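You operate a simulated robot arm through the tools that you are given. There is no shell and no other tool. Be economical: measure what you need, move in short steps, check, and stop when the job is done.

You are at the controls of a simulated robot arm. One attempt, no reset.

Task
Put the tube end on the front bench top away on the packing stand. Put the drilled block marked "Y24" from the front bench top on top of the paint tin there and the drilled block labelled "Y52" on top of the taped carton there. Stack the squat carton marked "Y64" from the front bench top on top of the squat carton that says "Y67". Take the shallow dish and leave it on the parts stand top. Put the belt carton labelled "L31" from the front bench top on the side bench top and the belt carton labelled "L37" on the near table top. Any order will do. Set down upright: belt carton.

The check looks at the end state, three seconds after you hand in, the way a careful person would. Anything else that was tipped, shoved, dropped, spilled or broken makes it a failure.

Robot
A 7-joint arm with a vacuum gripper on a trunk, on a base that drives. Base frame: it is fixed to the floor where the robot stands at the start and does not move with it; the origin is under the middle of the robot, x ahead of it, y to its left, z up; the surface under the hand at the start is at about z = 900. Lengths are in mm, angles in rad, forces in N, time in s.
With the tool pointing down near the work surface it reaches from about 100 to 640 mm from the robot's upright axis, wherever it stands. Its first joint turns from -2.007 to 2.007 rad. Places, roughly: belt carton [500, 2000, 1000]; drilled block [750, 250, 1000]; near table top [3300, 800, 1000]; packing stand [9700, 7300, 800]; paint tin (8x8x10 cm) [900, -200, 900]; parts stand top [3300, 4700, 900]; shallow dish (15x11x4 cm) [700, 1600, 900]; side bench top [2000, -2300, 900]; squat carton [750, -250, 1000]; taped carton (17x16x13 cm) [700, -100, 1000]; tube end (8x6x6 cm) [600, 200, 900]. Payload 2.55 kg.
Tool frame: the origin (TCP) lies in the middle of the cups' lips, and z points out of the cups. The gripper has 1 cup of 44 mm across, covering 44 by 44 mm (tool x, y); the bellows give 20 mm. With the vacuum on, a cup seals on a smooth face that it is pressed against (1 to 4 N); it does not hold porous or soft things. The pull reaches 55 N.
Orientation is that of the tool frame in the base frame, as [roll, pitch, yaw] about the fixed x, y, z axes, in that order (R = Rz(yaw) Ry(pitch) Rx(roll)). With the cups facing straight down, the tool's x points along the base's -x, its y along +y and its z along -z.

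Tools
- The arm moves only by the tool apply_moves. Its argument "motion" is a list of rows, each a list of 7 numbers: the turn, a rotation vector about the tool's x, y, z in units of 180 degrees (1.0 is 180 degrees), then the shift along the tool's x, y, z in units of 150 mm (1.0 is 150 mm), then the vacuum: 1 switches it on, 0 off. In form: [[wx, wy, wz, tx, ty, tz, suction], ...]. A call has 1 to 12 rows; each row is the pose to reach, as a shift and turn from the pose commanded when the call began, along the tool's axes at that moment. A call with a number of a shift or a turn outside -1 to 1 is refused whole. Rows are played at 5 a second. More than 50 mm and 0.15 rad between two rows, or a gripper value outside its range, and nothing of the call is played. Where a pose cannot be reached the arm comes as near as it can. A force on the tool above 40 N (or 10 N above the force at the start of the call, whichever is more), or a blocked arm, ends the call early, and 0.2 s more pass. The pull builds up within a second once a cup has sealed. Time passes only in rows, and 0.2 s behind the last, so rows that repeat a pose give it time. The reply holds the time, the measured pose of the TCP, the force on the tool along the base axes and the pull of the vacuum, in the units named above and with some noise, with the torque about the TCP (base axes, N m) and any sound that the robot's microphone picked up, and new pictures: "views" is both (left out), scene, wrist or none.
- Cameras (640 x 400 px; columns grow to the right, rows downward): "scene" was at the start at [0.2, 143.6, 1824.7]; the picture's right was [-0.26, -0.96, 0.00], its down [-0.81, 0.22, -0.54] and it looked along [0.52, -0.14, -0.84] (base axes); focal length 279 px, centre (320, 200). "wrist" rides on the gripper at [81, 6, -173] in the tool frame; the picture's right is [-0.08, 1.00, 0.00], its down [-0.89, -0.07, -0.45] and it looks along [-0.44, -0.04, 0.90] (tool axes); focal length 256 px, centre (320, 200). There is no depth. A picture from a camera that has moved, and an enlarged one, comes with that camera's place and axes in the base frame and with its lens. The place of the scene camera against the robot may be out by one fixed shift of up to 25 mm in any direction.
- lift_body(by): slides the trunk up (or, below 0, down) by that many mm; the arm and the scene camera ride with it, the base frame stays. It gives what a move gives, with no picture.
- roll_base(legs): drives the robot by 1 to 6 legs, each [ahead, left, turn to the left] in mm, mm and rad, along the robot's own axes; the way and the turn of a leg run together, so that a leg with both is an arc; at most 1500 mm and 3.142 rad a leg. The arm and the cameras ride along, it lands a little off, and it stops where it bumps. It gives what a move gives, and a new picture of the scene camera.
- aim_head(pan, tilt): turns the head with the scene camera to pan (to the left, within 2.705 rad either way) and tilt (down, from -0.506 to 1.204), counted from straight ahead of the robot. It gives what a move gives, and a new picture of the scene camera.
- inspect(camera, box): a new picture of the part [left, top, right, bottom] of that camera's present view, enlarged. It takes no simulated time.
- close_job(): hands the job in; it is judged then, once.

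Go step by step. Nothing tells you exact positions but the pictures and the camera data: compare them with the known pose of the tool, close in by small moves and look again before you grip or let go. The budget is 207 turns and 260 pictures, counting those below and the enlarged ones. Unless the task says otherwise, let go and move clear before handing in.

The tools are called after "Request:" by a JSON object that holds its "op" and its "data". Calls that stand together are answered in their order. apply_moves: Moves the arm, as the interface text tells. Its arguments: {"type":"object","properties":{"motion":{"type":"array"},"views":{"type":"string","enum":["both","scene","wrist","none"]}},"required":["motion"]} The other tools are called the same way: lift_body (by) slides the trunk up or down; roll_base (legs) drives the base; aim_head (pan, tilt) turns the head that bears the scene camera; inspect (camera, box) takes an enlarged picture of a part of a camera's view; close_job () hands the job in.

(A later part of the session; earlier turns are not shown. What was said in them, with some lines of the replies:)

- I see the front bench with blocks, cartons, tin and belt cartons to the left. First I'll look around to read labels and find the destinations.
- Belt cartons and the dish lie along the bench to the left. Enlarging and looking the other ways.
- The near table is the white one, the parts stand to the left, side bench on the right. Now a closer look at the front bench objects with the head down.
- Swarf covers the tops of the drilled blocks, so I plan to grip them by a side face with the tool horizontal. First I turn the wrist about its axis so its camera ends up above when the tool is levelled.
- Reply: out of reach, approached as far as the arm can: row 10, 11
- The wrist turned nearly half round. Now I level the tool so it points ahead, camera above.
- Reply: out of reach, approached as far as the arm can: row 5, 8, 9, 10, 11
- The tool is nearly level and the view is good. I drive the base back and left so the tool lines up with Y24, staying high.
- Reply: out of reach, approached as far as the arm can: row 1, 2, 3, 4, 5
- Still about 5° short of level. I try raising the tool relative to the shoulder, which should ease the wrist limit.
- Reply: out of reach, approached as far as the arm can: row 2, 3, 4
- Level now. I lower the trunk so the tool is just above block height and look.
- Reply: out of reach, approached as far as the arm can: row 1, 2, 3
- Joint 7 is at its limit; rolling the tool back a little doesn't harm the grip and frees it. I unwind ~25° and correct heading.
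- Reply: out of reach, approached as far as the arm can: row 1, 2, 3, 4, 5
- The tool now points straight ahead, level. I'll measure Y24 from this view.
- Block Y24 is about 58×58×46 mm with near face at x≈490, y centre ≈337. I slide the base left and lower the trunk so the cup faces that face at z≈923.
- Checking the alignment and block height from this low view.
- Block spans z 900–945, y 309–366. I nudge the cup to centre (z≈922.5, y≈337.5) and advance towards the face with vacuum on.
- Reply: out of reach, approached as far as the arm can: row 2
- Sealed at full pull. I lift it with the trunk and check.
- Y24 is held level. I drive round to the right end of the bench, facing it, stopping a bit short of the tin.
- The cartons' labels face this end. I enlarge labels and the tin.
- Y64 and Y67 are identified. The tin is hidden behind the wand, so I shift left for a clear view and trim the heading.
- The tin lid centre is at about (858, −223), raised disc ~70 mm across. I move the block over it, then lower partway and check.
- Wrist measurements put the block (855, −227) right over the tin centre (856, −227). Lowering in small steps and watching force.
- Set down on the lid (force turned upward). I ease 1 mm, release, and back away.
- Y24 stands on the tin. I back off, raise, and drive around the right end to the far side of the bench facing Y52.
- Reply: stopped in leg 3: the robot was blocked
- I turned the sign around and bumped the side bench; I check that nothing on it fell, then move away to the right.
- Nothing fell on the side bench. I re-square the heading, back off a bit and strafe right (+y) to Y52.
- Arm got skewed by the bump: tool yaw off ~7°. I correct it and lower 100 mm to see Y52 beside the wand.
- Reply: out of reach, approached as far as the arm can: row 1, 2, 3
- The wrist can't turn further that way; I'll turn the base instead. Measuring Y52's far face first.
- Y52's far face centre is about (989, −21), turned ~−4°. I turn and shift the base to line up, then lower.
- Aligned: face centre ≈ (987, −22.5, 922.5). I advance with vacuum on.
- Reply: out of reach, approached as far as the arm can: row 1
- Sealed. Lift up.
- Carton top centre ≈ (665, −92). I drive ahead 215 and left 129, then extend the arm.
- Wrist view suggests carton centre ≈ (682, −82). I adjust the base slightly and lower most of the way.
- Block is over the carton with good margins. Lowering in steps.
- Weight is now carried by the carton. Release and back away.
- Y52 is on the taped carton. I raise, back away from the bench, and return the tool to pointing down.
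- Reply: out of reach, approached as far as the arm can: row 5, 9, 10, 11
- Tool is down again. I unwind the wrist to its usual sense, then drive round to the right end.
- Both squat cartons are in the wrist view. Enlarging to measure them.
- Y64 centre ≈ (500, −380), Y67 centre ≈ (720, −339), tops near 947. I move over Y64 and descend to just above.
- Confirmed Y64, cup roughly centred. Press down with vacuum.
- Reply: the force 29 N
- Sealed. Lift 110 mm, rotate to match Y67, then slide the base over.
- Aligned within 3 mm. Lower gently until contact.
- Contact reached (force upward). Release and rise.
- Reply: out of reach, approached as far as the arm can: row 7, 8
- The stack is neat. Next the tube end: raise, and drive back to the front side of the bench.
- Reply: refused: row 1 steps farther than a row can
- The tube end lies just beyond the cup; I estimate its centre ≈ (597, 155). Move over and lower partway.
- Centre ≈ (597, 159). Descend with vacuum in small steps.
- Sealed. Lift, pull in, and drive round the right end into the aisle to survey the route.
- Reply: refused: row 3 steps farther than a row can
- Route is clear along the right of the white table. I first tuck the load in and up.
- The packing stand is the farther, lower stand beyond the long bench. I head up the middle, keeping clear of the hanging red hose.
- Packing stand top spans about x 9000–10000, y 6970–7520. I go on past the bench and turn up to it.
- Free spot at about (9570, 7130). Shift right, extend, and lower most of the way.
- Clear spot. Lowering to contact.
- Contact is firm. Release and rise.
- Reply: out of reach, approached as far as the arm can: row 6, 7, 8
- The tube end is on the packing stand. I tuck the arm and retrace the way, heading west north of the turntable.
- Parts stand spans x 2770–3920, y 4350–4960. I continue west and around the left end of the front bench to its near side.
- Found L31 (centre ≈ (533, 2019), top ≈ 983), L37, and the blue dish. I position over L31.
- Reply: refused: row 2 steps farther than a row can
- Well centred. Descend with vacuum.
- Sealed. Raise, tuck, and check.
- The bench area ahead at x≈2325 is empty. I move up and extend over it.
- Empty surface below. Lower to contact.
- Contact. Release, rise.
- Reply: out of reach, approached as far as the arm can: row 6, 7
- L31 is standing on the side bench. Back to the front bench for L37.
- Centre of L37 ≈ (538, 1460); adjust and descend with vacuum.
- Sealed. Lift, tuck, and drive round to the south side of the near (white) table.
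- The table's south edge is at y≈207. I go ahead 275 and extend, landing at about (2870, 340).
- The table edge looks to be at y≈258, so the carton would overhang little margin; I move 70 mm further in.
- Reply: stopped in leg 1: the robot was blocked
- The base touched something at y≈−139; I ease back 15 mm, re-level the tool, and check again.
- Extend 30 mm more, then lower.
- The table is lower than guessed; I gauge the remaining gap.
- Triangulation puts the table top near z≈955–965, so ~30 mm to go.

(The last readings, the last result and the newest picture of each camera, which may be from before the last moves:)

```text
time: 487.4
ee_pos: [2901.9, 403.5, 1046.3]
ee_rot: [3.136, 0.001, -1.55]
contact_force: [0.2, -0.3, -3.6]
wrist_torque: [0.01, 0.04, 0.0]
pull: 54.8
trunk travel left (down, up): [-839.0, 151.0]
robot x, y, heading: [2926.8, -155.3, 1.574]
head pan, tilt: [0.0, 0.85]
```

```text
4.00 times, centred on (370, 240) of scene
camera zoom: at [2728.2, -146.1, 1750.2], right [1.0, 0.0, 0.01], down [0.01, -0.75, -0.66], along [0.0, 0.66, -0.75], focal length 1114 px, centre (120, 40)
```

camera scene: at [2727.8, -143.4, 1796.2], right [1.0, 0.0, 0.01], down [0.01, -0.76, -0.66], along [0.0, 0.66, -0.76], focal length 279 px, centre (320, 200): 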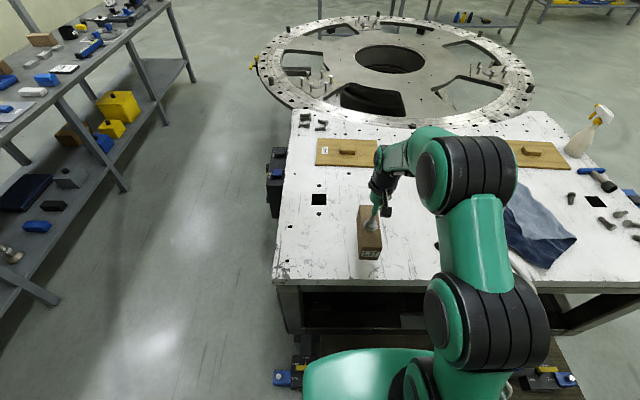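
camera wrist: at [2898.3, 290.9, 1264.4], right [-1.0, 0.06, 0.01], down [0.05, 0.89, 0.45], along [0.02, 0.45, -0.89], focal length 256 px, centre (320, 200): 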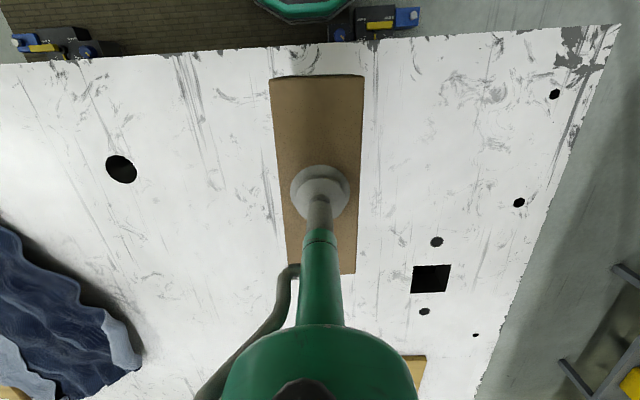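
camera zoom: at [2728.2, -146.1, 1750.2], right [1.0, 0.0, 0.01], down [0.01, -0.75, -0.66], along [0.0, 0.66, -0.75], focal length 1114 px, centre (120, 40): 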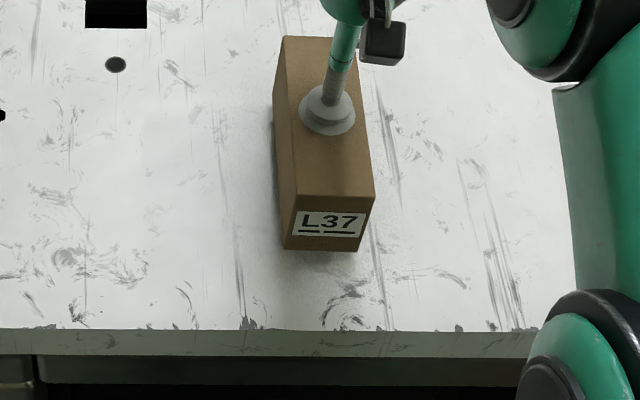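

Close now. Continue in small steps.

Request:
{"op": "lift_body", "data": {"by": -3}}

Request:
{"op": "lift_body", "data": {"by": -3}}

Request:
{"op": "lift_body", "data": {"by": -3}}

Request:
{"op": "lift_body", "data": {"by": -3}}

```text
time: 487.9
ee_pos: [2901.9, 402.7, 1043.4]
ee_rot: [3.136, 0.003, -1.549]
contact_force: [-0.1, 0.2, -2.1]
wrist_torque: [-0.01, 0.03, 0.0]
pull: 55.1
trunk travel left (down, up): [-836.0, 154.0]
robot x, y, heading: [2927.2, -154.8, 1.572]
head pan, tilt: [0.0, 0.85]
```

```text
time: 488.4
ee_pos: [2900.8, 403.3, 1040.3]
ee_rot: [3.136, 0.003, -1.549]
contact_force: [0.1, -0.1, -3.2]
wrist_torque: [-0.03, 0.01, -0.01]
pull: 54.6
trunk travel left (down, up): [-833.0, 157.0]
robot x, y, heading: [2927.8, -158.2, 1.574]
head pan, tilt: [0.0, 0.85]
```

```text
time: 488.9
ee_pos: [2902.9, 403.1, 1037.2]
ee_rot: [3.137, 0.0, -1.549]
contact_force: [-0.5, 0.5, -2.3]
wrist_torque: [-0.01, 0.0, 0.0]
pull: 55.6
trunk travel left (down, up): [-830.0, 160.0]
robot x, y, heading: [2928.0, -154.8, 1.575]
head pan, tilt: [0.0, 0.85]
```

```text
time: 489.5
ee_pos: [2901.2, 403.3, 1034.3]
ee_rot: [3.136, 0.002, -1.549]
contact_force: [-0.7, 0.8, -3.0]
wrist_torque: [-0.02, 0.01, 0.05]
pull: 55.1
trunk travel left (down, up): [-827.0, 163.0]
robot x, y, heading: [2923.0, -154.5, 1.577]
head pan, tilt: [0.0, 0.85]
```

Request:
{"op": "lift_body", "data": {"by": -3}}

Request:
{"op": "lift_body", "data": {"by": -3}}

Request:
{"op": "inspect", "data": {"camera": "scene", "box": [320, 190, 420, 290]}}

```text
time: 490.0
ee_pos: [2902.3, 402.7, 1031.4]
ee_rot: [3.134, 0.003, -1.551]
contact_force: [0.3, -0.4, -2.3]
wrist_torque: [0.03, 0.0, 0.02]
pull: 55.3
trunk travel left (down, up): [-824.0, 166.0]
robot x, y, heading: [2928.3, -157.4, 1.576]
head pan, tilt: [0.0, 0.85]
```

```text
time: 490.5
ee_pos: [2901.3, 403.0, 1029.8]
ee_rot: [3.137, 0.006, -1.549]
contact_force: [-1.5, -1.0, 8.6]
wrist_torque: [0.05, -0.26, -0.08]
pull: 54.8
trunk travel left (down, up): [-821.0, 169.0]
robot x, y, heading: [2924.2, -156.9, 1.57]
head pan, tilt: [0.0, 0.85]
```

```text
4.00 times, centred on (370, 240) of scene
camera zoom: at [2728.1, -148.1, 1732.4], right [1.0, 0.0, 0.01], down [0.01, -0.75, -0.66], along [0.0, 0.66, -0.75], focal length 1114 px, centre (120, 40)
```

zoom: 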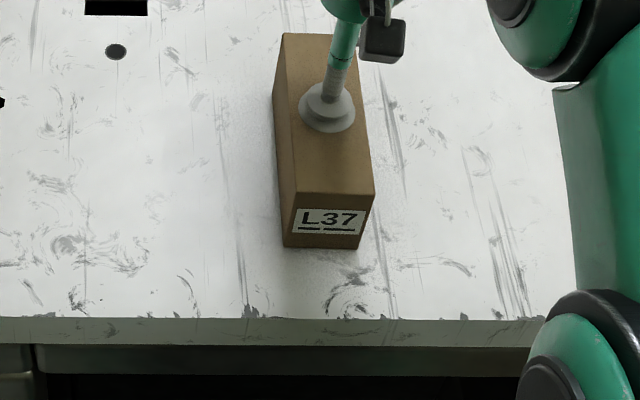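

Contact (8.6 N up). Release and rise.

Request:
{"op": "apply_moves", "data": {"motion": [[0, 0, 0, 0, 0, 0, 0], [0, 0, 0, 0, 0, 0, 0], [0, 0, 0, 0, 0, 0, 0], [0, 0, 0, 0, 0, 0, 0], [0, 0, 0, 0, 0, -0.1, 0], [0, 0, 0, 0, 0, -0.3, 0], [0, 0, 0, 0, 0, -0.5, 0]], "views": "wrist"}}

Request:
{"op": "lift_body", "data": {"by": 169}}

```text
time: 492.1
ee_pos: [2903.0, 392.7, 1083.5]
ee_rot: [3.136, 0.003, -1.549]
contact_force: [-0.3, -0.1, -0.5]
wrist_torque: [-0.01, 0.01, -0.01]
pull: 0.0
out of reach, approached as far as the arm can: row 7
trunk travel left (down, up): [-821.0, 169.0]
robot x, y, heading: [2928.9, -155.4, 1.572]
head pan, tilt: [0.0, 0.85]
camera wrist: at [2898.1, 311.4, 1256.3], right [-1.0, 0.06, 0.01], down [0.05, 0.89, 0.45], along [0.02, 0.45, -0.89], focal length 256 px, centre (320, 200)
```

wrist: 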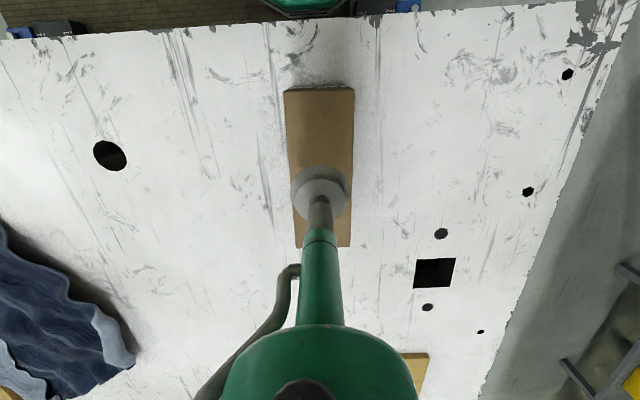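

```text
time: 494.0
ee_pos: [2901.8, 395.8, 1253.7]
ee_rot: [3.138, 0.003, -1.55]
contact_force: [-0.2, -0.2, 0.8]
wrist_torque: [-0.02, 0.02, 0.04]
pull: 0.1
trunk travel left (down, up): [-990.0, 0.0]
robot x, y, heading: [2926.8, -158.2, 1.575]
head pan, tilt: [0.0, 0.85]
```

L37 is standing on the near table. Now back to the front bench for the blue dish.

Request:
{"op": "roll_base", "data": {"legs": [[-940, 0, 0], [0, 0, -1.573], [-1450, 0, 0], [-1450, 0, 0], [0, 1500, 0], [0, 1167, 0]]}}

Request:
{"op": "apply_moves", "data": {"motion": [[0, 0, 0, 0, 0, 0.3, 0], [0, 0, 0, 0, 0, 0.6, 0]], "views": "wrist"}}

```text
time: 529.1
ee_pos: [541.9, 1594.3, 1252.4]
ee_rot: [3.134, 0.007, -3.106]
contact_force: [0.0, 0.5, -0.4]
wrist_torque: [-0.01, -0.03, 0.03]
pull: 0.1
trunk travel left (down, up): [-990.0, 0.0]
robot x, y, heading: [-7.8, 1564.8, 0.018]
head pan, tilt: [0.0, 0.85]
camera scene: at [-0.3, 1726.4, 1900.8], right [0.02, -1.0, 0.0], down [-0.75, -0.01, -0.66], along [0.66, 0.01, -0.75], focal length 279 px, centre (320, 200)
```

scene: 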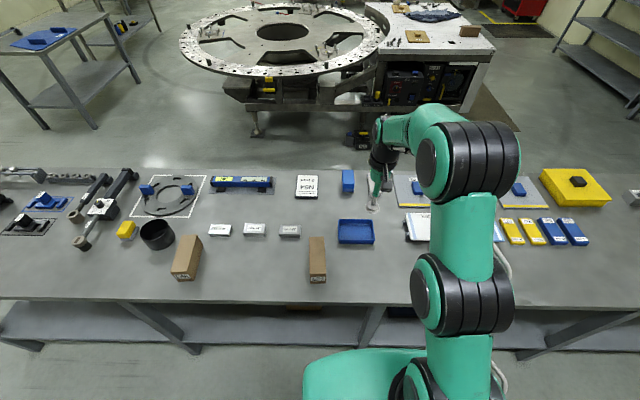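

```text
time: 529.7
ee_pos: [542.8, 1595.4, 1162.7]
ee_rot: [3.135, 0.004, -3.105]
contact_force: [0.9, -0.8, -0.5]
wrist_torque: [-0.02, -0.02, -0.01]
pull: 0.1
trunk travel left (down, up): [-990.0, 0.0]
robot x, y, heading: [-9.0, 1564.1, 0.021]
head pan, tilt: [0.0, 0.85]
camera wrist: at [460.6, 1596.5, 1333.5], right [0.04, 1.0, 0.01], down [0.89, -0.04, 0.45], along [0.45, -0.01, -0.89], focal length 256 px, centre (320, 200)
```

wrist: 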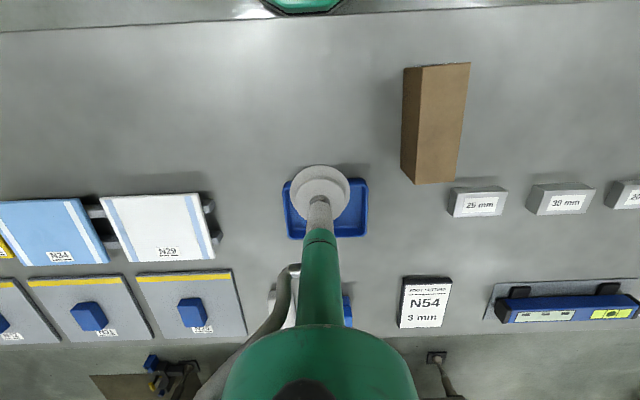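

Dish centre ≈ (680, 1604). I edge the base 60 mm closer and move the cup over its floor.

Request:
{"op": "roll_base", "data": {"legs": [[60, 18, -0.02]]}}

Request:
{"op": "apply_moves", "data": {"motion": [[0, 0, 0, -0.2, 0, 0.2, 0], [0, 0, 0, -0.4, 0, 0.4, 0], [0, 0, 0, -0.48, 0, 0.7, 0], [0, 0, 0, -0.48, 0, 0.95, 0], [0, 0, 0, -0.48, 0, 0.95, 0]], "views": "wrist"}}

Request:
{"op": "inspect", "data": {"camera": "wrist", "box": [230, 120, 410, 250]}}

```text
time: 530.7
ee_pos: [601.6, 1602.1, 1162.5]
ee_rot: [3.134, 0.005, -3.126]
contact_force: [0.0, -0.6, 0.4]
wrist_torque: [0.0, 0.01, -0.02]
pull: 0.0
trunk travel left (down, up): [-990.0, 0.0]
robot x, y, heading: [52.0, 1581.0, -0.002]
head pan, tilt: [0.0, 0.85]
camera scene: at [62.2, 1744.5, 1900.8], right [0.0, -1.0, 0.0], down [-0.75, 0.0, -0.66], along [0.66, 0.0, -0.75], focal length 279 px, centre (320, 200)
```

scene: 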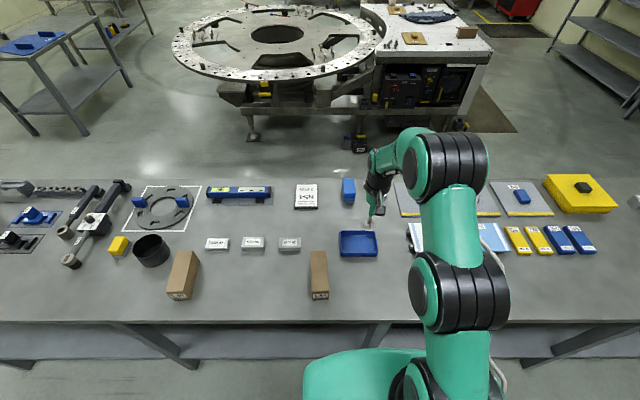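

```text
time: 531.9
ee_pos: [674.4, 1604.1, 1019.0]
ee_rot: [3.135, 0.005, -3.126]
contact_force: [-1.6, 0.7, 1.0]
wrist_torque: [0.06, 0.0, -0.02]
pull: 0.2
trunk travel left (down, up): [-990.0, 0.0]
robot x, y, heading: [47.7, 1581.0, 0.002]
head pan, tilt: [0.0, 0.85]
camera wrist: at [592.4, 1607.6, 1190.8], right [0.06, 1.0, 0.01], down [0.89, -0.06, 0.45], along [0.45, -0.02, -0.89], focal length 256 px, centre (320, 200)
```

wrist: 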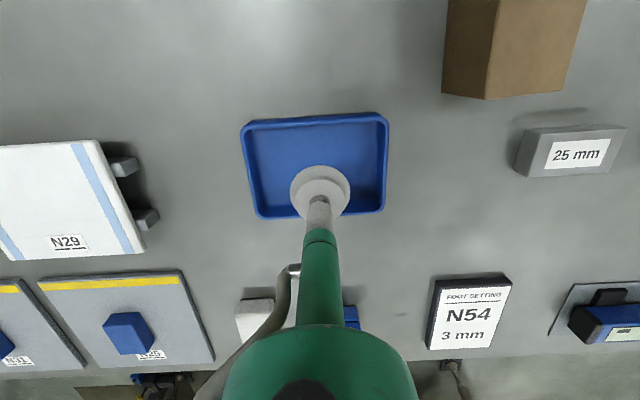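

```text
3.08 times, centred on (320, 185) of wrist
camera zoom: at [592.4, 1607.6, 1190.8], right [0.06, 1.0, 0.01], down [0.89, -0.06, 0.45], along [0.45, -0.02, -0.89], focal length 788 px, centre (320, 246)
```

zoom: 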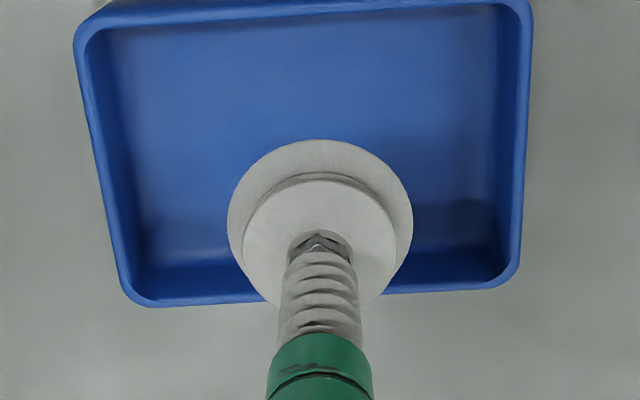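

Cup is within the dish floor. Descend with vacuum.

Request:
{"op": "apply_moves", "data": {"motion": [[0, 0, 0, -0.03, -0.015, 0.25, 0], [0, 0, 0, -0.03, -0.015, 0.5, 0], [0, 0, 0, -0.03, -0.015, 0.66, 1], [0, 0, 0, -0.03, -0.015, 0.7, 1], [0, 0, 0, -0.03, -0.015, 0.72, 1], [0, 0, 0, -0.03, -0.015, 0.735, 1], [0, 0, 0, -0.03, -0.015, 0.735, 1]], "views": "none"}}

```text
time: 533.5
ee_pos: [678.8, 1602.4, 910.7]
ee_rot: [3.136, 0.004, -3.125]
contact_force: [-0.4, -0.5, 0.3]
wrist_torque: [-0.01, -0.01, 0.01]
pull: 55.0
trunk travel left (down, up): [-990.0, 0.0]
robot x, y, heading: [46.8, 1580.8, -0.001]
head pan, tilt: [0.0, 0.85]
```

Sealed. Lift and tuck, then drive around the left end to the parts stand.

Request:
{"op": "apply_moves", "data": {"motion": [[0, 0, 0, 0, 0, -0.15, 1], [0, 0, 0, 0, 0, -0.4, 1], [0, 0, 0, 0.05, 0, -0.7, 1], [0, 0, 0, 0.2, 0, -0.98, 1], [0, 0, 0, 0.4, 0, -1, 1], [0, 0, 0, 0.65, 0, -1, 1], [0, 0, 0, 0.9, 0, -1, 1]], "views": "none"}}

Request:
{"op": "apply_moves", "data": {"motion": [[0, 0, 0, 0, 0, -0.25, 1], [0, 0, 0, 0, 0, -0.5, 1], [0, 0, 0, 0, 0, -0.75, 1], [0, 0, 0, 0, 0, -1, 1], [0, 0, 0, 0, 0, -1, 1]], "views": "wrist"}}

```text
time: 535.1
ee_pos: [542.2, 1599.2, 1060.0]
ee_rot: [3.134, 0.008, -3.126]
contact_force: [-0.5, -0.1, -1.7]
wrist_torque: [-0.03, 0.0, 0.02]
pull: 55.0
trunk travel left (down, up): [-990.0, 0.0]
robot x, y, heading: [49.2, 1583.3, -0.0]
head pan, tilt: [0.0, 0.85]
```

```text
time: 536.3
ee_pos: [543.5, 1597.9, 1208.0]
ee_rot: [3.134, 0.004, -3.126]
contact_force: [-0.2, 0.7, -1.5]
wrist_torque: [-0.03, 0.05, 0.01]
pull: 54.9
trunk travel left (down, up): [-990.0, 0.0]
robot x, y, heading: [53.2, 1582.3, -0.003]
head pan, tilt: [0.0, 0.85]
camera wrist: at [461.2, 1601.3, 1380.2], right [0.06, 1.0, 0.01], down [0.89, -0.06, 0.45], along [0.45, -0.02, -0.89], focal length 256 px, centre (320, 200)
```

wrist: 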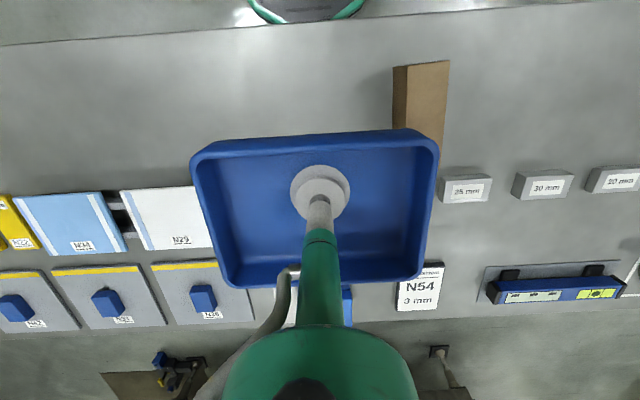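

Request:
{"op": "roll_base", "data": {"legs": [[-60, 1480, 0], [0, 1160, 0], [1500, 0, 0], [1000, -350, 0], [960, 0, 0], [0, 0, 1.571]]}}

Request:
{"op": "apply_moves", "data": {"motion": [[0, 0, 0, 0, 0, 0, 1]], "views": "wrist"}}

```text
time: 569.5
ee_pos: [3464.6, 4233.8, 1207.9]
ee_rot: [3.135, 0.005, -1.593]
contact_force: [-0.3, -0.2, -2.1]
wrist_torque: [-0.02, 0.04, 0.0]
pull: 54.6
trunk travel left (down, up): [-990.0, 0.0]
robot x, y, heading: [3463.5, 3742.9, 1.534]
head pan, tilt: [0.0, 0.85]
camera scene: at [3280.8, 3751.3, 1900.8], right [1.0, -0.04, 0.0], down [-0.03, -0.75, -0.66], along [0.03, 0.66, -0.75], focal length 279 px, centre (320, 200)
```

scene: 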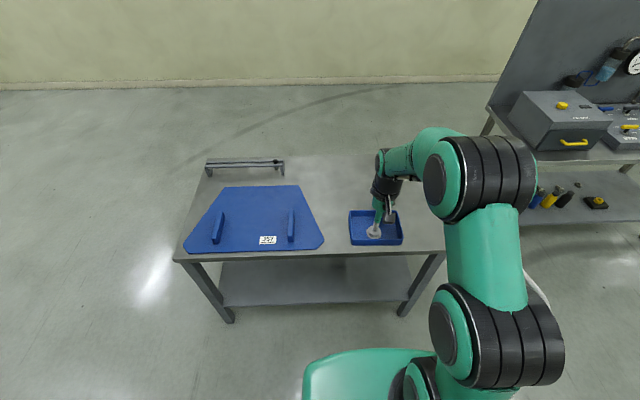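

```text
time: 569.9
ee_pos: [3467.1, 4234.1, 1207.9]
ee_rot: [3.135, 0.005, -1.591]
contact_force: [-0.3, 0.5, -1.0]
wrist_torque: [-0.05, 0.03, 0.0]
pull: 54.9
trunk travel left (down, up): [-990.0, 0.0]
robot x, y, heading: [3464.5, 3741.7, 1.53]
head pan, tilt: [0.0, 0.85]
camera wrist: at [3458.6, 4151.6, 1380.0], right [-0.99, 0.1, 0.01], down [0.09, 0.89, 0.45], along [0.04, 0.45, -0.89], focal length 256 px, centre (320, 200)
```

wrist: 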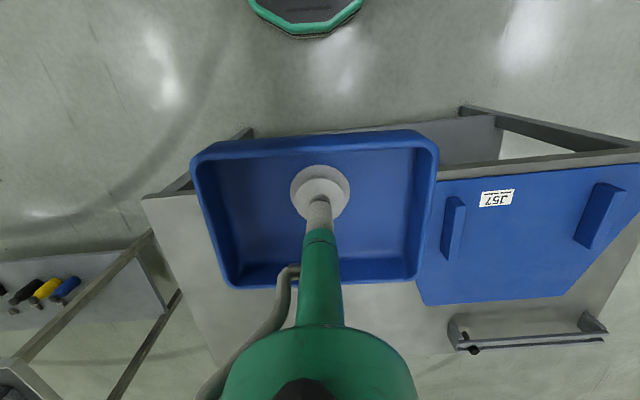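

Free area right of the blue mat: target ≈ (3560, 4560). Move in.

Request:
{"op": "roll_base", "data": {"legs": [[0, 0, 0.039], [225, -113, 0]]}}

Request:
{"op": "apply_moves", "data": {"motion": [[0, 0, 0, -0.25, 0, 0, 1], [0, 0, 0, -0.5, 0, 0, 1], [0, 0, 0, -0.7, 0, 0, 1], [0, 0, 0, -0.7, 0, 0, 1]], "views": "none"}}

Request:
{"op": "lift_body", "data": {"by": -230}}

Request:
{"op": "apply_moves", "data": {"motion": [[0, 0, 0, 0, 0, 0, 1]], "views": "both"}}

```text
time: 572.1
ee_pos: [3559.3, 4460.0, 1208.9]
ee_rot: [3.134, 0.007, -1.554]
contact_force: [0.6, -0.8, -1.5]
wrist_torque: [-0.02, -0.03, 0.03]
pull: 55.1
trunk travel left (down, up): [-990.0, 0.0]
robot x, y, heading: [3575.3, 3969.4, 1.571]
head pan, tilt: [0.0, 0.85]
camera scene: at [3391.6, 3971.4, 1900.8], right [1.0, 0.0, 0.0], down [0.0, -0.75, -0.66], along [0.0, 0.66, -0.75], focal length 279 px, centre (320, 200)
```

scene: 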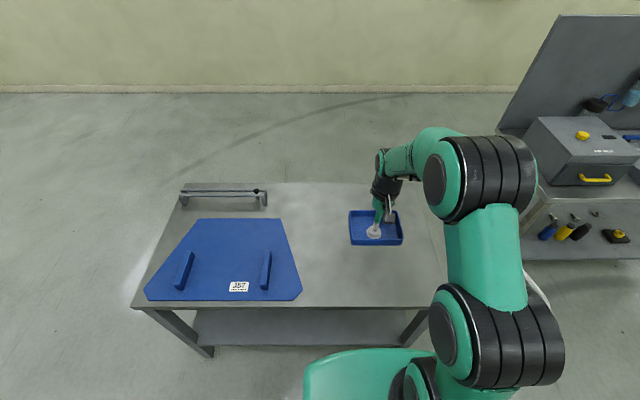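

```text
time: 573.1
ee_pos: [3557.3, 4560.6, 1207.5]
ee_rot: [3.135, 0.006, -1.552]
contact_force: [-0.6, 0.3, -1.4]
wrist_torque: [-0.03, 0.04, -0.02]
pull: 55.2
out of reach, approached as far as the arm can: row 3, 4
trunk travel left (down, up): [-990.0, 0.0]
robot x, y, heading: [3576.0, 3968.1, 1.573]
head pan, tilt: [0.0, 0.85]
```

```text
time: 575.6
ee_pos: [3557.8, 4562.2, 977.2]
ee_rot: [3.136, 0.005, -1.553]
contact_force: [0.1, -0.6, -1.6]
wrist_torque: [-0.03, -0.05, 0.02]
pull: 54.6
trunk travel left (down, up): [-760.0, 230.0]
robot x, y, heading: [3573.7, 3969.2, 1.571]
head pan, tilt: [0.0, 0.85]
```

```text
time: 576.0
ee_pos: [3557.5, 4563.3, 976.8]
ee_rot: [3.135, 0.005, -1.552]
contact_force: [-0.6, 0.3, -2.2]
wrist_torque: [-0.04, 0.04, -0.04]
pull: 55.4
trunk travel left (down, up): [-760.0, 230.0]
robot x, y, heading: [3574.3, 3966.6, 1.575]
head pan, tilt: [0.0, 0.85]
camera scene: at [3391.9, 3972.0, 1670.8], right [1.0, 0.0, 0.0], down [0.0, -0.75, -0.66], along [0.0, 0.66, -0.75], focal length 279 px, centre (320, 200)
camera wrist: at [3553.3, 4481.0, 1148.1], right [-1.0, 0.06, 0.01], down [0.06, 0.89, 0.45], along [0.02, 0.45, -0.89], focal length 256 px, centre (320, 200)
```

scene: 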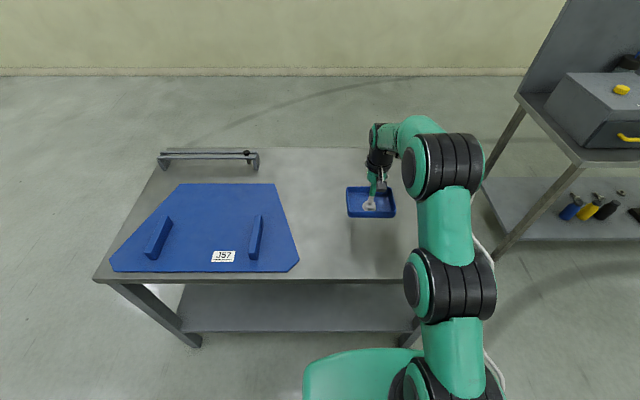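
wrist: 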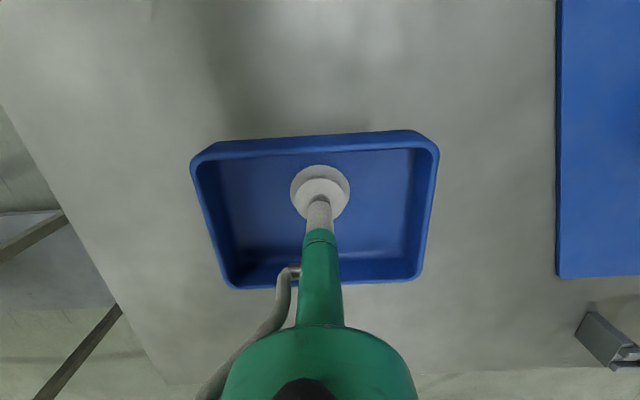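

Request:
{"op": "lift_body", "data": {"by": -40}}

Request:
{"op": "lift_body", "data": {"by": -8}}

Request:
{"op": "lift_body", "data": {"by": -6}}

Request:
{"op": "lift_body", "data": {"by": -5}}

Request:
{"op": "lift_body", "data": {"by": -4}}

```text
time: 576.8
ee_pos: [3558.3, 4562.8, 937.3]
ee_rot: [3.134, 0.006, -1.553]
contact_force: [-0.3, -0.5, -0.9]
wrist_torque: [-0.04, 0.0, 0.04]
pull: 55.1
trunk travel left (down, up): [-720.0, 270.0]
robot x, y, heading: [3573.8, 3966.4, 1.569]
head pan, tilt: [0.0, 0.85]
```

```text
time: 577.4
ee_pos: [3559.3, 4562.7, 928.3]
ee_rot: [3.135, 0.007, -1.552]
contact_force: [-0.3, -0.5, -1.4]
wrist_torque: [0.01, -0.01, 0.01]
pull: 54.7
trunk travel left (down, up): [-712.0, 278.0]
robot x, y, heading: [3574.2, 3971.8, 1.571]
head pan, tilt: [0.0, 0.85]
```

```text
time: 577.9
ee_pos: [3558.8, 4562.9, 922.1]
ee_rot: [3.135, 0.003, -1.553]
contact_force: [-0.3, 0.4, -0.8]
wrist_torque: [-0.03, -0.02, 0.03]
pull: 55.2
trunk travel left (down, up): [-706.0, 284.0]
robot x, y, heading: [3578.7, 3970.2, 1.568]
head pan, tilt: [0.0, 0.85]
```

```text
time: 578.5
ee_pos: [3558.4, 4563.1, 917.8]
ee_rot: [3.135, 0.005, -1.552]
contact_force: [-1.1, -0.5, -2.4]
wrist_torque: [-0.02, 0.04, 0.0]
pull: 55.3
trunk travel left (down, up): [-701.0, 289.0]
robot x, y, heading: [3574.1, 3967.0, 1.568]
head pan, tilt: [0.0, 0.85]
```

```text
time: 579.0
ee_pos: [3557.7, 4562.7, 912.9]
ee_rot: [3.134, 0.006, -1.554]
contact_force: [0.0, -0.8, -1.9]
wrist_torque: [-0.02, 0.02, 0.0]
pull: 54.7
trunk travel left (down, up): [-697.0, 293.0]
robot x, y, heading: [3578.6, 3972.4, 1.569]
head pan, tilt: [0.0, 0.85]
```

Request:
{"op": "lift_body", "data": {"by": -3}}

Request:
{"op": "lift_body", "data": {"by": -3}}

Request:
{"op": "lift_body", "data": {"by": -3}}

```text
time: 579.5
ee_pos: [3558.8, 4563.0, 911.0]
ee_rot: [3.134, 0.005, -1.553]
contact_force: [0.0, 1.1, -1.2]
wrist_torque: [-0.01, 0.0, -0.04]
pull: 55.1
trunk travel left (down, up): [-694.0, 296.0]
robot x, y, heading: [3577.5, 3969.8, 1.572]
head pan, tilt: [0.0, 0.85]
```

```text
time: 580.0
ee_pos: [3559.1, 4562.7, 907.8]
ee_rot: [3.134, 0.005, -1.553]
contact_force: [0.1, 0.2, -1.4]
wrist_torque: [0.01, 0.05, 0.02]
pull: 54.1
trunk travel left (down, up): [-691.0, 299.0]
robot x, y, heading: [3577.5, 3970.9, 1.567]
head pan, tilt: [0.0, 0.85]
```

```text
time: 580.5
ee_pos: [3557.6, 4562.3, 904.6]
ee_rot: [3.135, 0.004, -1.551]
contact_force: [-0.3, -0.4, -1.8]
wrist_torque: [-0.02, 0.01, 0.0]
pull: 54.6
trunk travel left (down, up): [-688.0, 302.0]
robot x, y, heading: [3572.9, 3966.4, 1.57]
head pan, tilt: [0.0, 0.85]
```

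Request:
{"op": "lift_body", "data": {"by": -2}}

Request:
{"op": "lift_body", "data": {"by": -2}}

Request:
{"op": "inspect", "data": {"camera": "scene", "box": [310, 120, 430, 210]}}

```text
time: 581.1
ee_pos: [3557.5, 4562.8, 903.3]
ee_rot: [3.135, 0.004, -1.552]
contact_force: [-0.4, 0.8, -2.4]
wrist_torque: [-0.02, 0.0, 0.01]
pull: 54.8
trunk travel left (down, up): [-686.0, 304.0]
robot x, y, heading: [3573.2, 3969.2, 1.566]
head pan, tilt: [0.0, 0.85]
```

```text
time: 581.6
ee_pos: [3557.5, 4561.6, 900.5]
ee_rot: [3.134, 0.004, -1.554]
contact_force: [1.0, 0.3, -2.5]
wrist_torque: [-0.04, 0.04, 0.02]
pull: 55.1
trunk travel left (down, up): [-684.0, 306.0]
robot x, y, heading: [3575.3, 3967.1, 1.567]
head pan, tilt: [0.0, 0.85]
```

```text
4.44 times, centred on (370, 165) of scene
camera zoom: at [3391.9, 3972.0, 1594.8], right [1.0, 0.0, 0.0], down [0.0, -0.75, -0.66], along [0.0, 0.66, -0.75], focal length 1238 px, centre (98, 356)
```

zoom: 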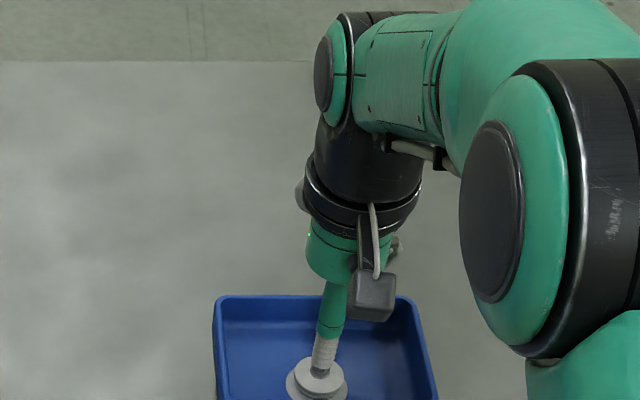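

Request:
{"op": "inspect", "data": {"camera": "scene", "box": [290, 150, 450, 270]}}

Request:
{"op": "lift_body", "data": {"by": -4}}

Request:
{"op": "lift_body", "data": {"by": -4}}

Request:
{"op": "lift_body", "data": {"by": -4}}

```text
3.33 times, centred on (370, 210) of scene
camera zoom: at [3391.9, 3972.0, 1594.8], right [1.0, 0.0, 0.0], down [0.0, -0.75, -0.66], along [0.0, 0.66, -0.75], focal length 929 px, centre (153, 167)
```

zoom: 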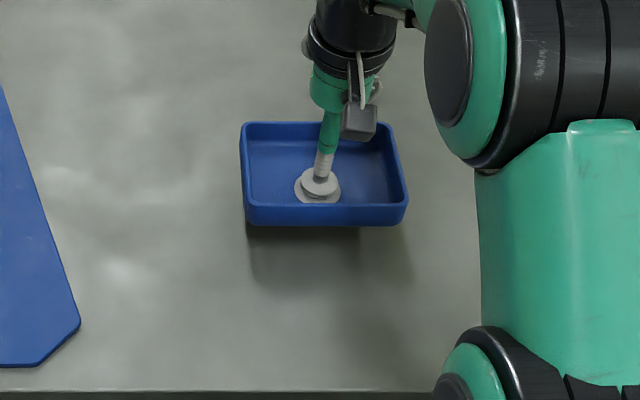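

```text
time: 582.1
ee_pos: [3558.6, 4563.5, 896.8]
ee_rot: [3.134, 0.005, -1.555]
contact_force: [0.3, 0.6, -1.0]
wrist_torque: [-0.04, 0.01, 0.02]
pull: 55.2
trunk travel left (down, up): [-680.0, 310.0]
robot x, y, heading: [3573.4, 3969.7, 1.573]
head pan, tilt: [0.0, 0.85]
```

```text
time: 582.6
ee_pos: [3558.3, 4562.5, 892.4]
ee_rot: [3.135, 0.006, -1.553]
contact_force: [-0.5, 0.8, -1.4]
wrist_torque: [-0.01, 0.01, 0.01]
pull: 55.2
trunk travel left (down, up): [-676.0, 314.0]
robot x, y, heading: [3575.8, 3973.5, 1.568]
head pan, tilt: [0.0, 0.85]
```

```text
time: 583.2
ee_pos: [3558.1, 4563.1, 888.1]
ee_rot: [3.135, 0.003, -1.553]
contact_force: [0.4, -0.9, -1.6]
wrist_torque: [-0.01, 0.03, 0.0]
pull: 55.1
trunk travel left (down, up): [-672.0, 318.0]
robot x, y, heading: [3576.5, 3968.0, 1.569]
head pan, tilt: [0.0, 0.85]
```

Request:
{"op": "lift_body", "data": {"by": -4}}

Request:
{"op": "lift_body", "data": {"by": -4}}

Request:
{"op": "lift_body", "data": {"by": -4}}

Request:
{"op": "inspect", "data": {"camera": "scene", "box": [290, 150, 450, 270]}}

```text
time: 583.7
ee_pos: [3558.2, 4562.2, 885.2]
ee_rot: [3.136, 0.005, -1.554]
contact_force: [0.2, -0.9, -1.1]
wrist_torque: [-0.04, -0.01, 0.0]
pull: 55.3
trunk travel left (down, up): [-668.0, 322.0]
robot x, y, heading: [3576.5, 3973.8, 1.573]
head pan, tilt: [0.0, 0.85]
```

```text
time: 584.2
ee_pos: [3558.6, 4563.0, 879.9]
ee_rot: [3.134, 0.005, -1.554]
contact_force: [-0.1, -0.1, -2.3]
wrist_torque: [0.0, 0.02, 0.04]
pull: 55.0
trunk travel left (down, up): [-664.0, 326.0]
robot x, y, heading: [3579.1, 3965.7, 1.571]
head pan, tilt: [0.0, 0.85]
```

```text
time: 584.8
ee_pos: [3559.8, 4563.5, 875.9]
ee_rot: [3.135, 0.006, -1.552]
contact_force: [-1.0, 0.8, -1.5]
wrist_torque: [-0.02, -0.03, -0.02]
pull: 55.2
trunk travel left (down, up): [-660.0, 330.0]
robot x, y, heading: [3574.0, 3972.3, 1.569]
head pan, tilt: [0.0, 0.85]
```

```text
3.33 times, centred on (370, 210) of scene
camera zoom: at [3391.9, 3971.9, 1570.8], right [1.0, 0.0, 0.0], down [0.0, -0.75, -0.66], along [0.0, 0.66, -0.75], focal length 929 px, centre (153, 167)
```

zoom: 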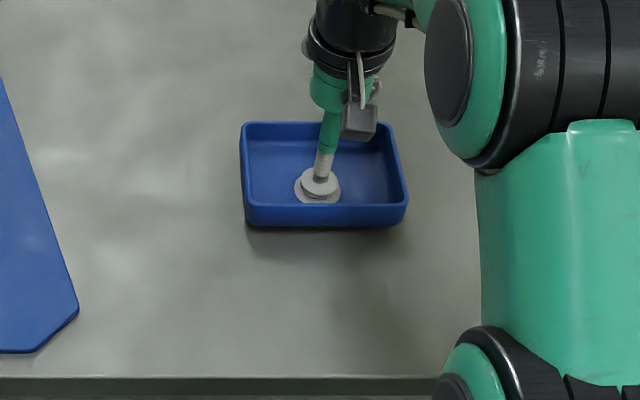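

By the shadow shrinkage, about 25 mm remain.

Request:
{"op": "lift_body", "data": {"by": -16}}

Request:
{"op": "lift_body", "data": {"by": -4}}

Request:
{"op": "lift_body", "data": {"by": -3}}

Request:
{"op": "lift_body", "data": {"by": -3}}

```text
time: 585.4
ee_pos: [3558.5, 4561.8, 865.7]
ee_rot: [3.135, 0.014, -1.554]
contact_force: [0.7, -5.9, 20.7]
wrist_torque: [-0.24, -0.46, -0.01]
pull: 54.6
trunk travel left (down, up): [-644.0, 346.0]
robot x, y, heading: [3576.8, 3969.1, 1.569]
head pan, tilt: [0.0, 0.85]
```

```text
time: 585.9
ee_pos: [3558.0, 4562.7, 862.2]
ee_rot: [3.135, 0.017, -1.554]
contact_force: [-0.1, -6.7, 36.2]
wrist_torque: [-0.26, -0.52, 0.02]
pull: 54.9
trunk travel left (down, up): [-640.0, 350.0]
robot x, y, heading: [3575.5, 3967.3, 1.568]
head pan, tilt: [0.0, 0.85]
```

```text
time: 586.4
ee_pos: [3557.8, 4562.0, 859.5]
ee_rot: [3.133, 0.017, -1.555]
contact_force: [-0.5, -4.1, 35.8]
wrist_torque: [-0.21, -0.43, 0.01]
pull: 54.7
trunk travel left (down, up): [-637.0, 353.0]
robot x, y, heading: [3577.5, 3966.2, 1.572]
head pan, tilt: [0.0, 0.85]
```

```text
time: 587.0
ee_pos: [3557.5, 4562.5, 857.1]
ee_rot: [3.134, 0.018, -1.554]
contact_force: [0.0, -5.1, 35.0]
wrist_torque: [-0.14, -0.32, 0.03]
pull: 55.3
trunk travel left (down, up): [-634.0, 356.0]
robot x, y, heading: [3574.1, 3970.8, 1.574]
head pan, tilt: [0.0, 0.85]
```

Firmly down (a bit over-pressed). Ease up, release, rise.

Request:
{"op": "lift_body", "data": {"by": 8}}

Request:
{"op": "apply_moves", "data": {"motion": [[0, 0, 0, 0, 0, 0, 0], [0, 0, 0, 0, 0, 0, 0], [0, 0, 0, 0, 0, 0, 0], [0, 0, 0, 0, 0, 0, 0], [0, 0, 0, 0, 0, 0, 0]], "views": "none"}}

Request:
{"op": "lift_body", "data": {"by": 200}}

Request:
{"op": "apply_moves", "data": {"motion": [[0, 0, 0, 0.2, 0, 0, 0], [0, 0, 0, 0.4, 0, 0, 0]], "views": "both"}}

```text
time: 587.5
ee_pos: [3556.7, 4562.4, 855.3]
ee_rot: [3.134, 0.001, -1.552]
contact_force: [0.3, 7.4, 2.7]
wrist_torque: [0.36, -0.21, 0.02]
pull: 55.2
trunk travel left (down, up): [-642.0, 348.0]
robot x, y, heading: [3577.5, 3967.2, 1.574]
head pan, tilt: [0.0, 0.85]
```

```text
time: 588.7
ee_pos: [3557.7, 4563.0, 858.1]
ee_rot: [3.135, 0.005, -1.555]
contact_force: [0.5, -0.6, 2.7]
wrist_torque: [0.0, 0.0, 0.0]
pull: 0.1
trunk travel left (down, up): [-642.0, 348.0]
robot x, y, heading: [3578.9, 3969.7, 1.567]
head pan, tilt: [0.0, 0.85]
```

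```text
time: 590.9
ee_pos: [3558.5, 4562.4, 1059.0]
ee_rot: [3.135, 0.005, -1.554]
contact_force: [-0.8, 0.1, 0.0]
wrist_torque: [0.01, -0.01, 0.04]
pull: 0.1
trunk travel left (down, up): [-842.0, 148.0]
robot x, y, heading: [3578.9, 3969.0, 1.573]
head pan, tilt: [0.0, 0.85]
```

```text
time: 591.5
ee_pos: [3558.2, 4501.1, 1058.2]
ee_rot: [3.134, 0.004, -1.553]
contact_force: [0.5, 0.4, -0.3]
wrist_torque: [-0.02, -0.01, -0.04]
pull: 0.1
trunk travel left (down, up): [-842.0, 148.0]
robot x, y, heading: [3574.3, 3969.4, 1.572]
head pan, tilt: [0.0, 0.85]
camera scene: at [3391.9, 3971.2, 1752.8], right [1.0, 0.0, 0.0], down [0.0, -0.75, -0.66], along [0.0, 0.66, -0.75], focal length 279 px, centre (320, 200)
camera wrist: at [3554.1, 4420.1, 1229.7], right [-1.0, 0.06, 0.01], down [0.06, 0.89, 0.45], along [0.02, 0.45, -0.89], focal length 256 px, centre (320, 200)
```

scene: 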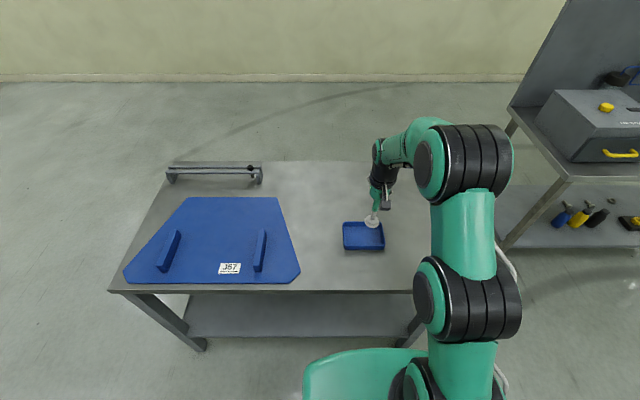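
wrist: 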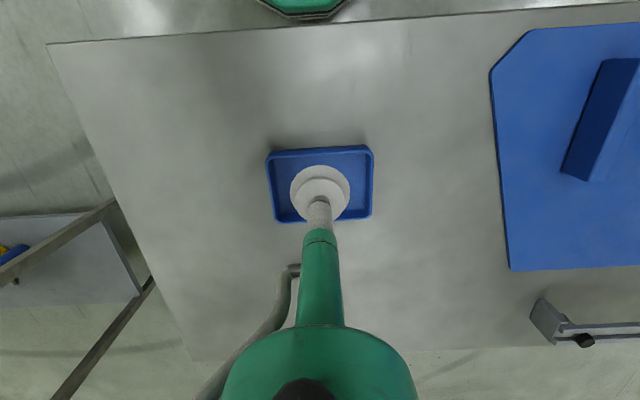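

All items are placed and the arm is clear, so I hand in the job.

Request:
{"op": "close_job", "data": {}}

```text
The job is handed in.
```

I've handed the job in with all seven items placed and the arm clear of them.

- **Tube end:** it is on the packing stand.
- **Drilled blocks:** Y24 is on the paint tin and Y52 is on the taped carton. I gripped both by a side face, so the swarf on top stayed in place.
- **Squat cartons:** Y64 is stacked on Y67.
- **Shallow dish:** it is on the parts stand top.
- **Belt cartons:** L31 is on the side bench top and L37 is on the near table top, both upright.

The base bumped into things twice on the way. It drove into the side bench once after I got a direction wrong; I looked over everything on that bench afterwards and nothing had tipped. It also touched something by the near table while I was setting down L37. I backed off and saw nothing out of place in the pictures, but I did not check every item there.
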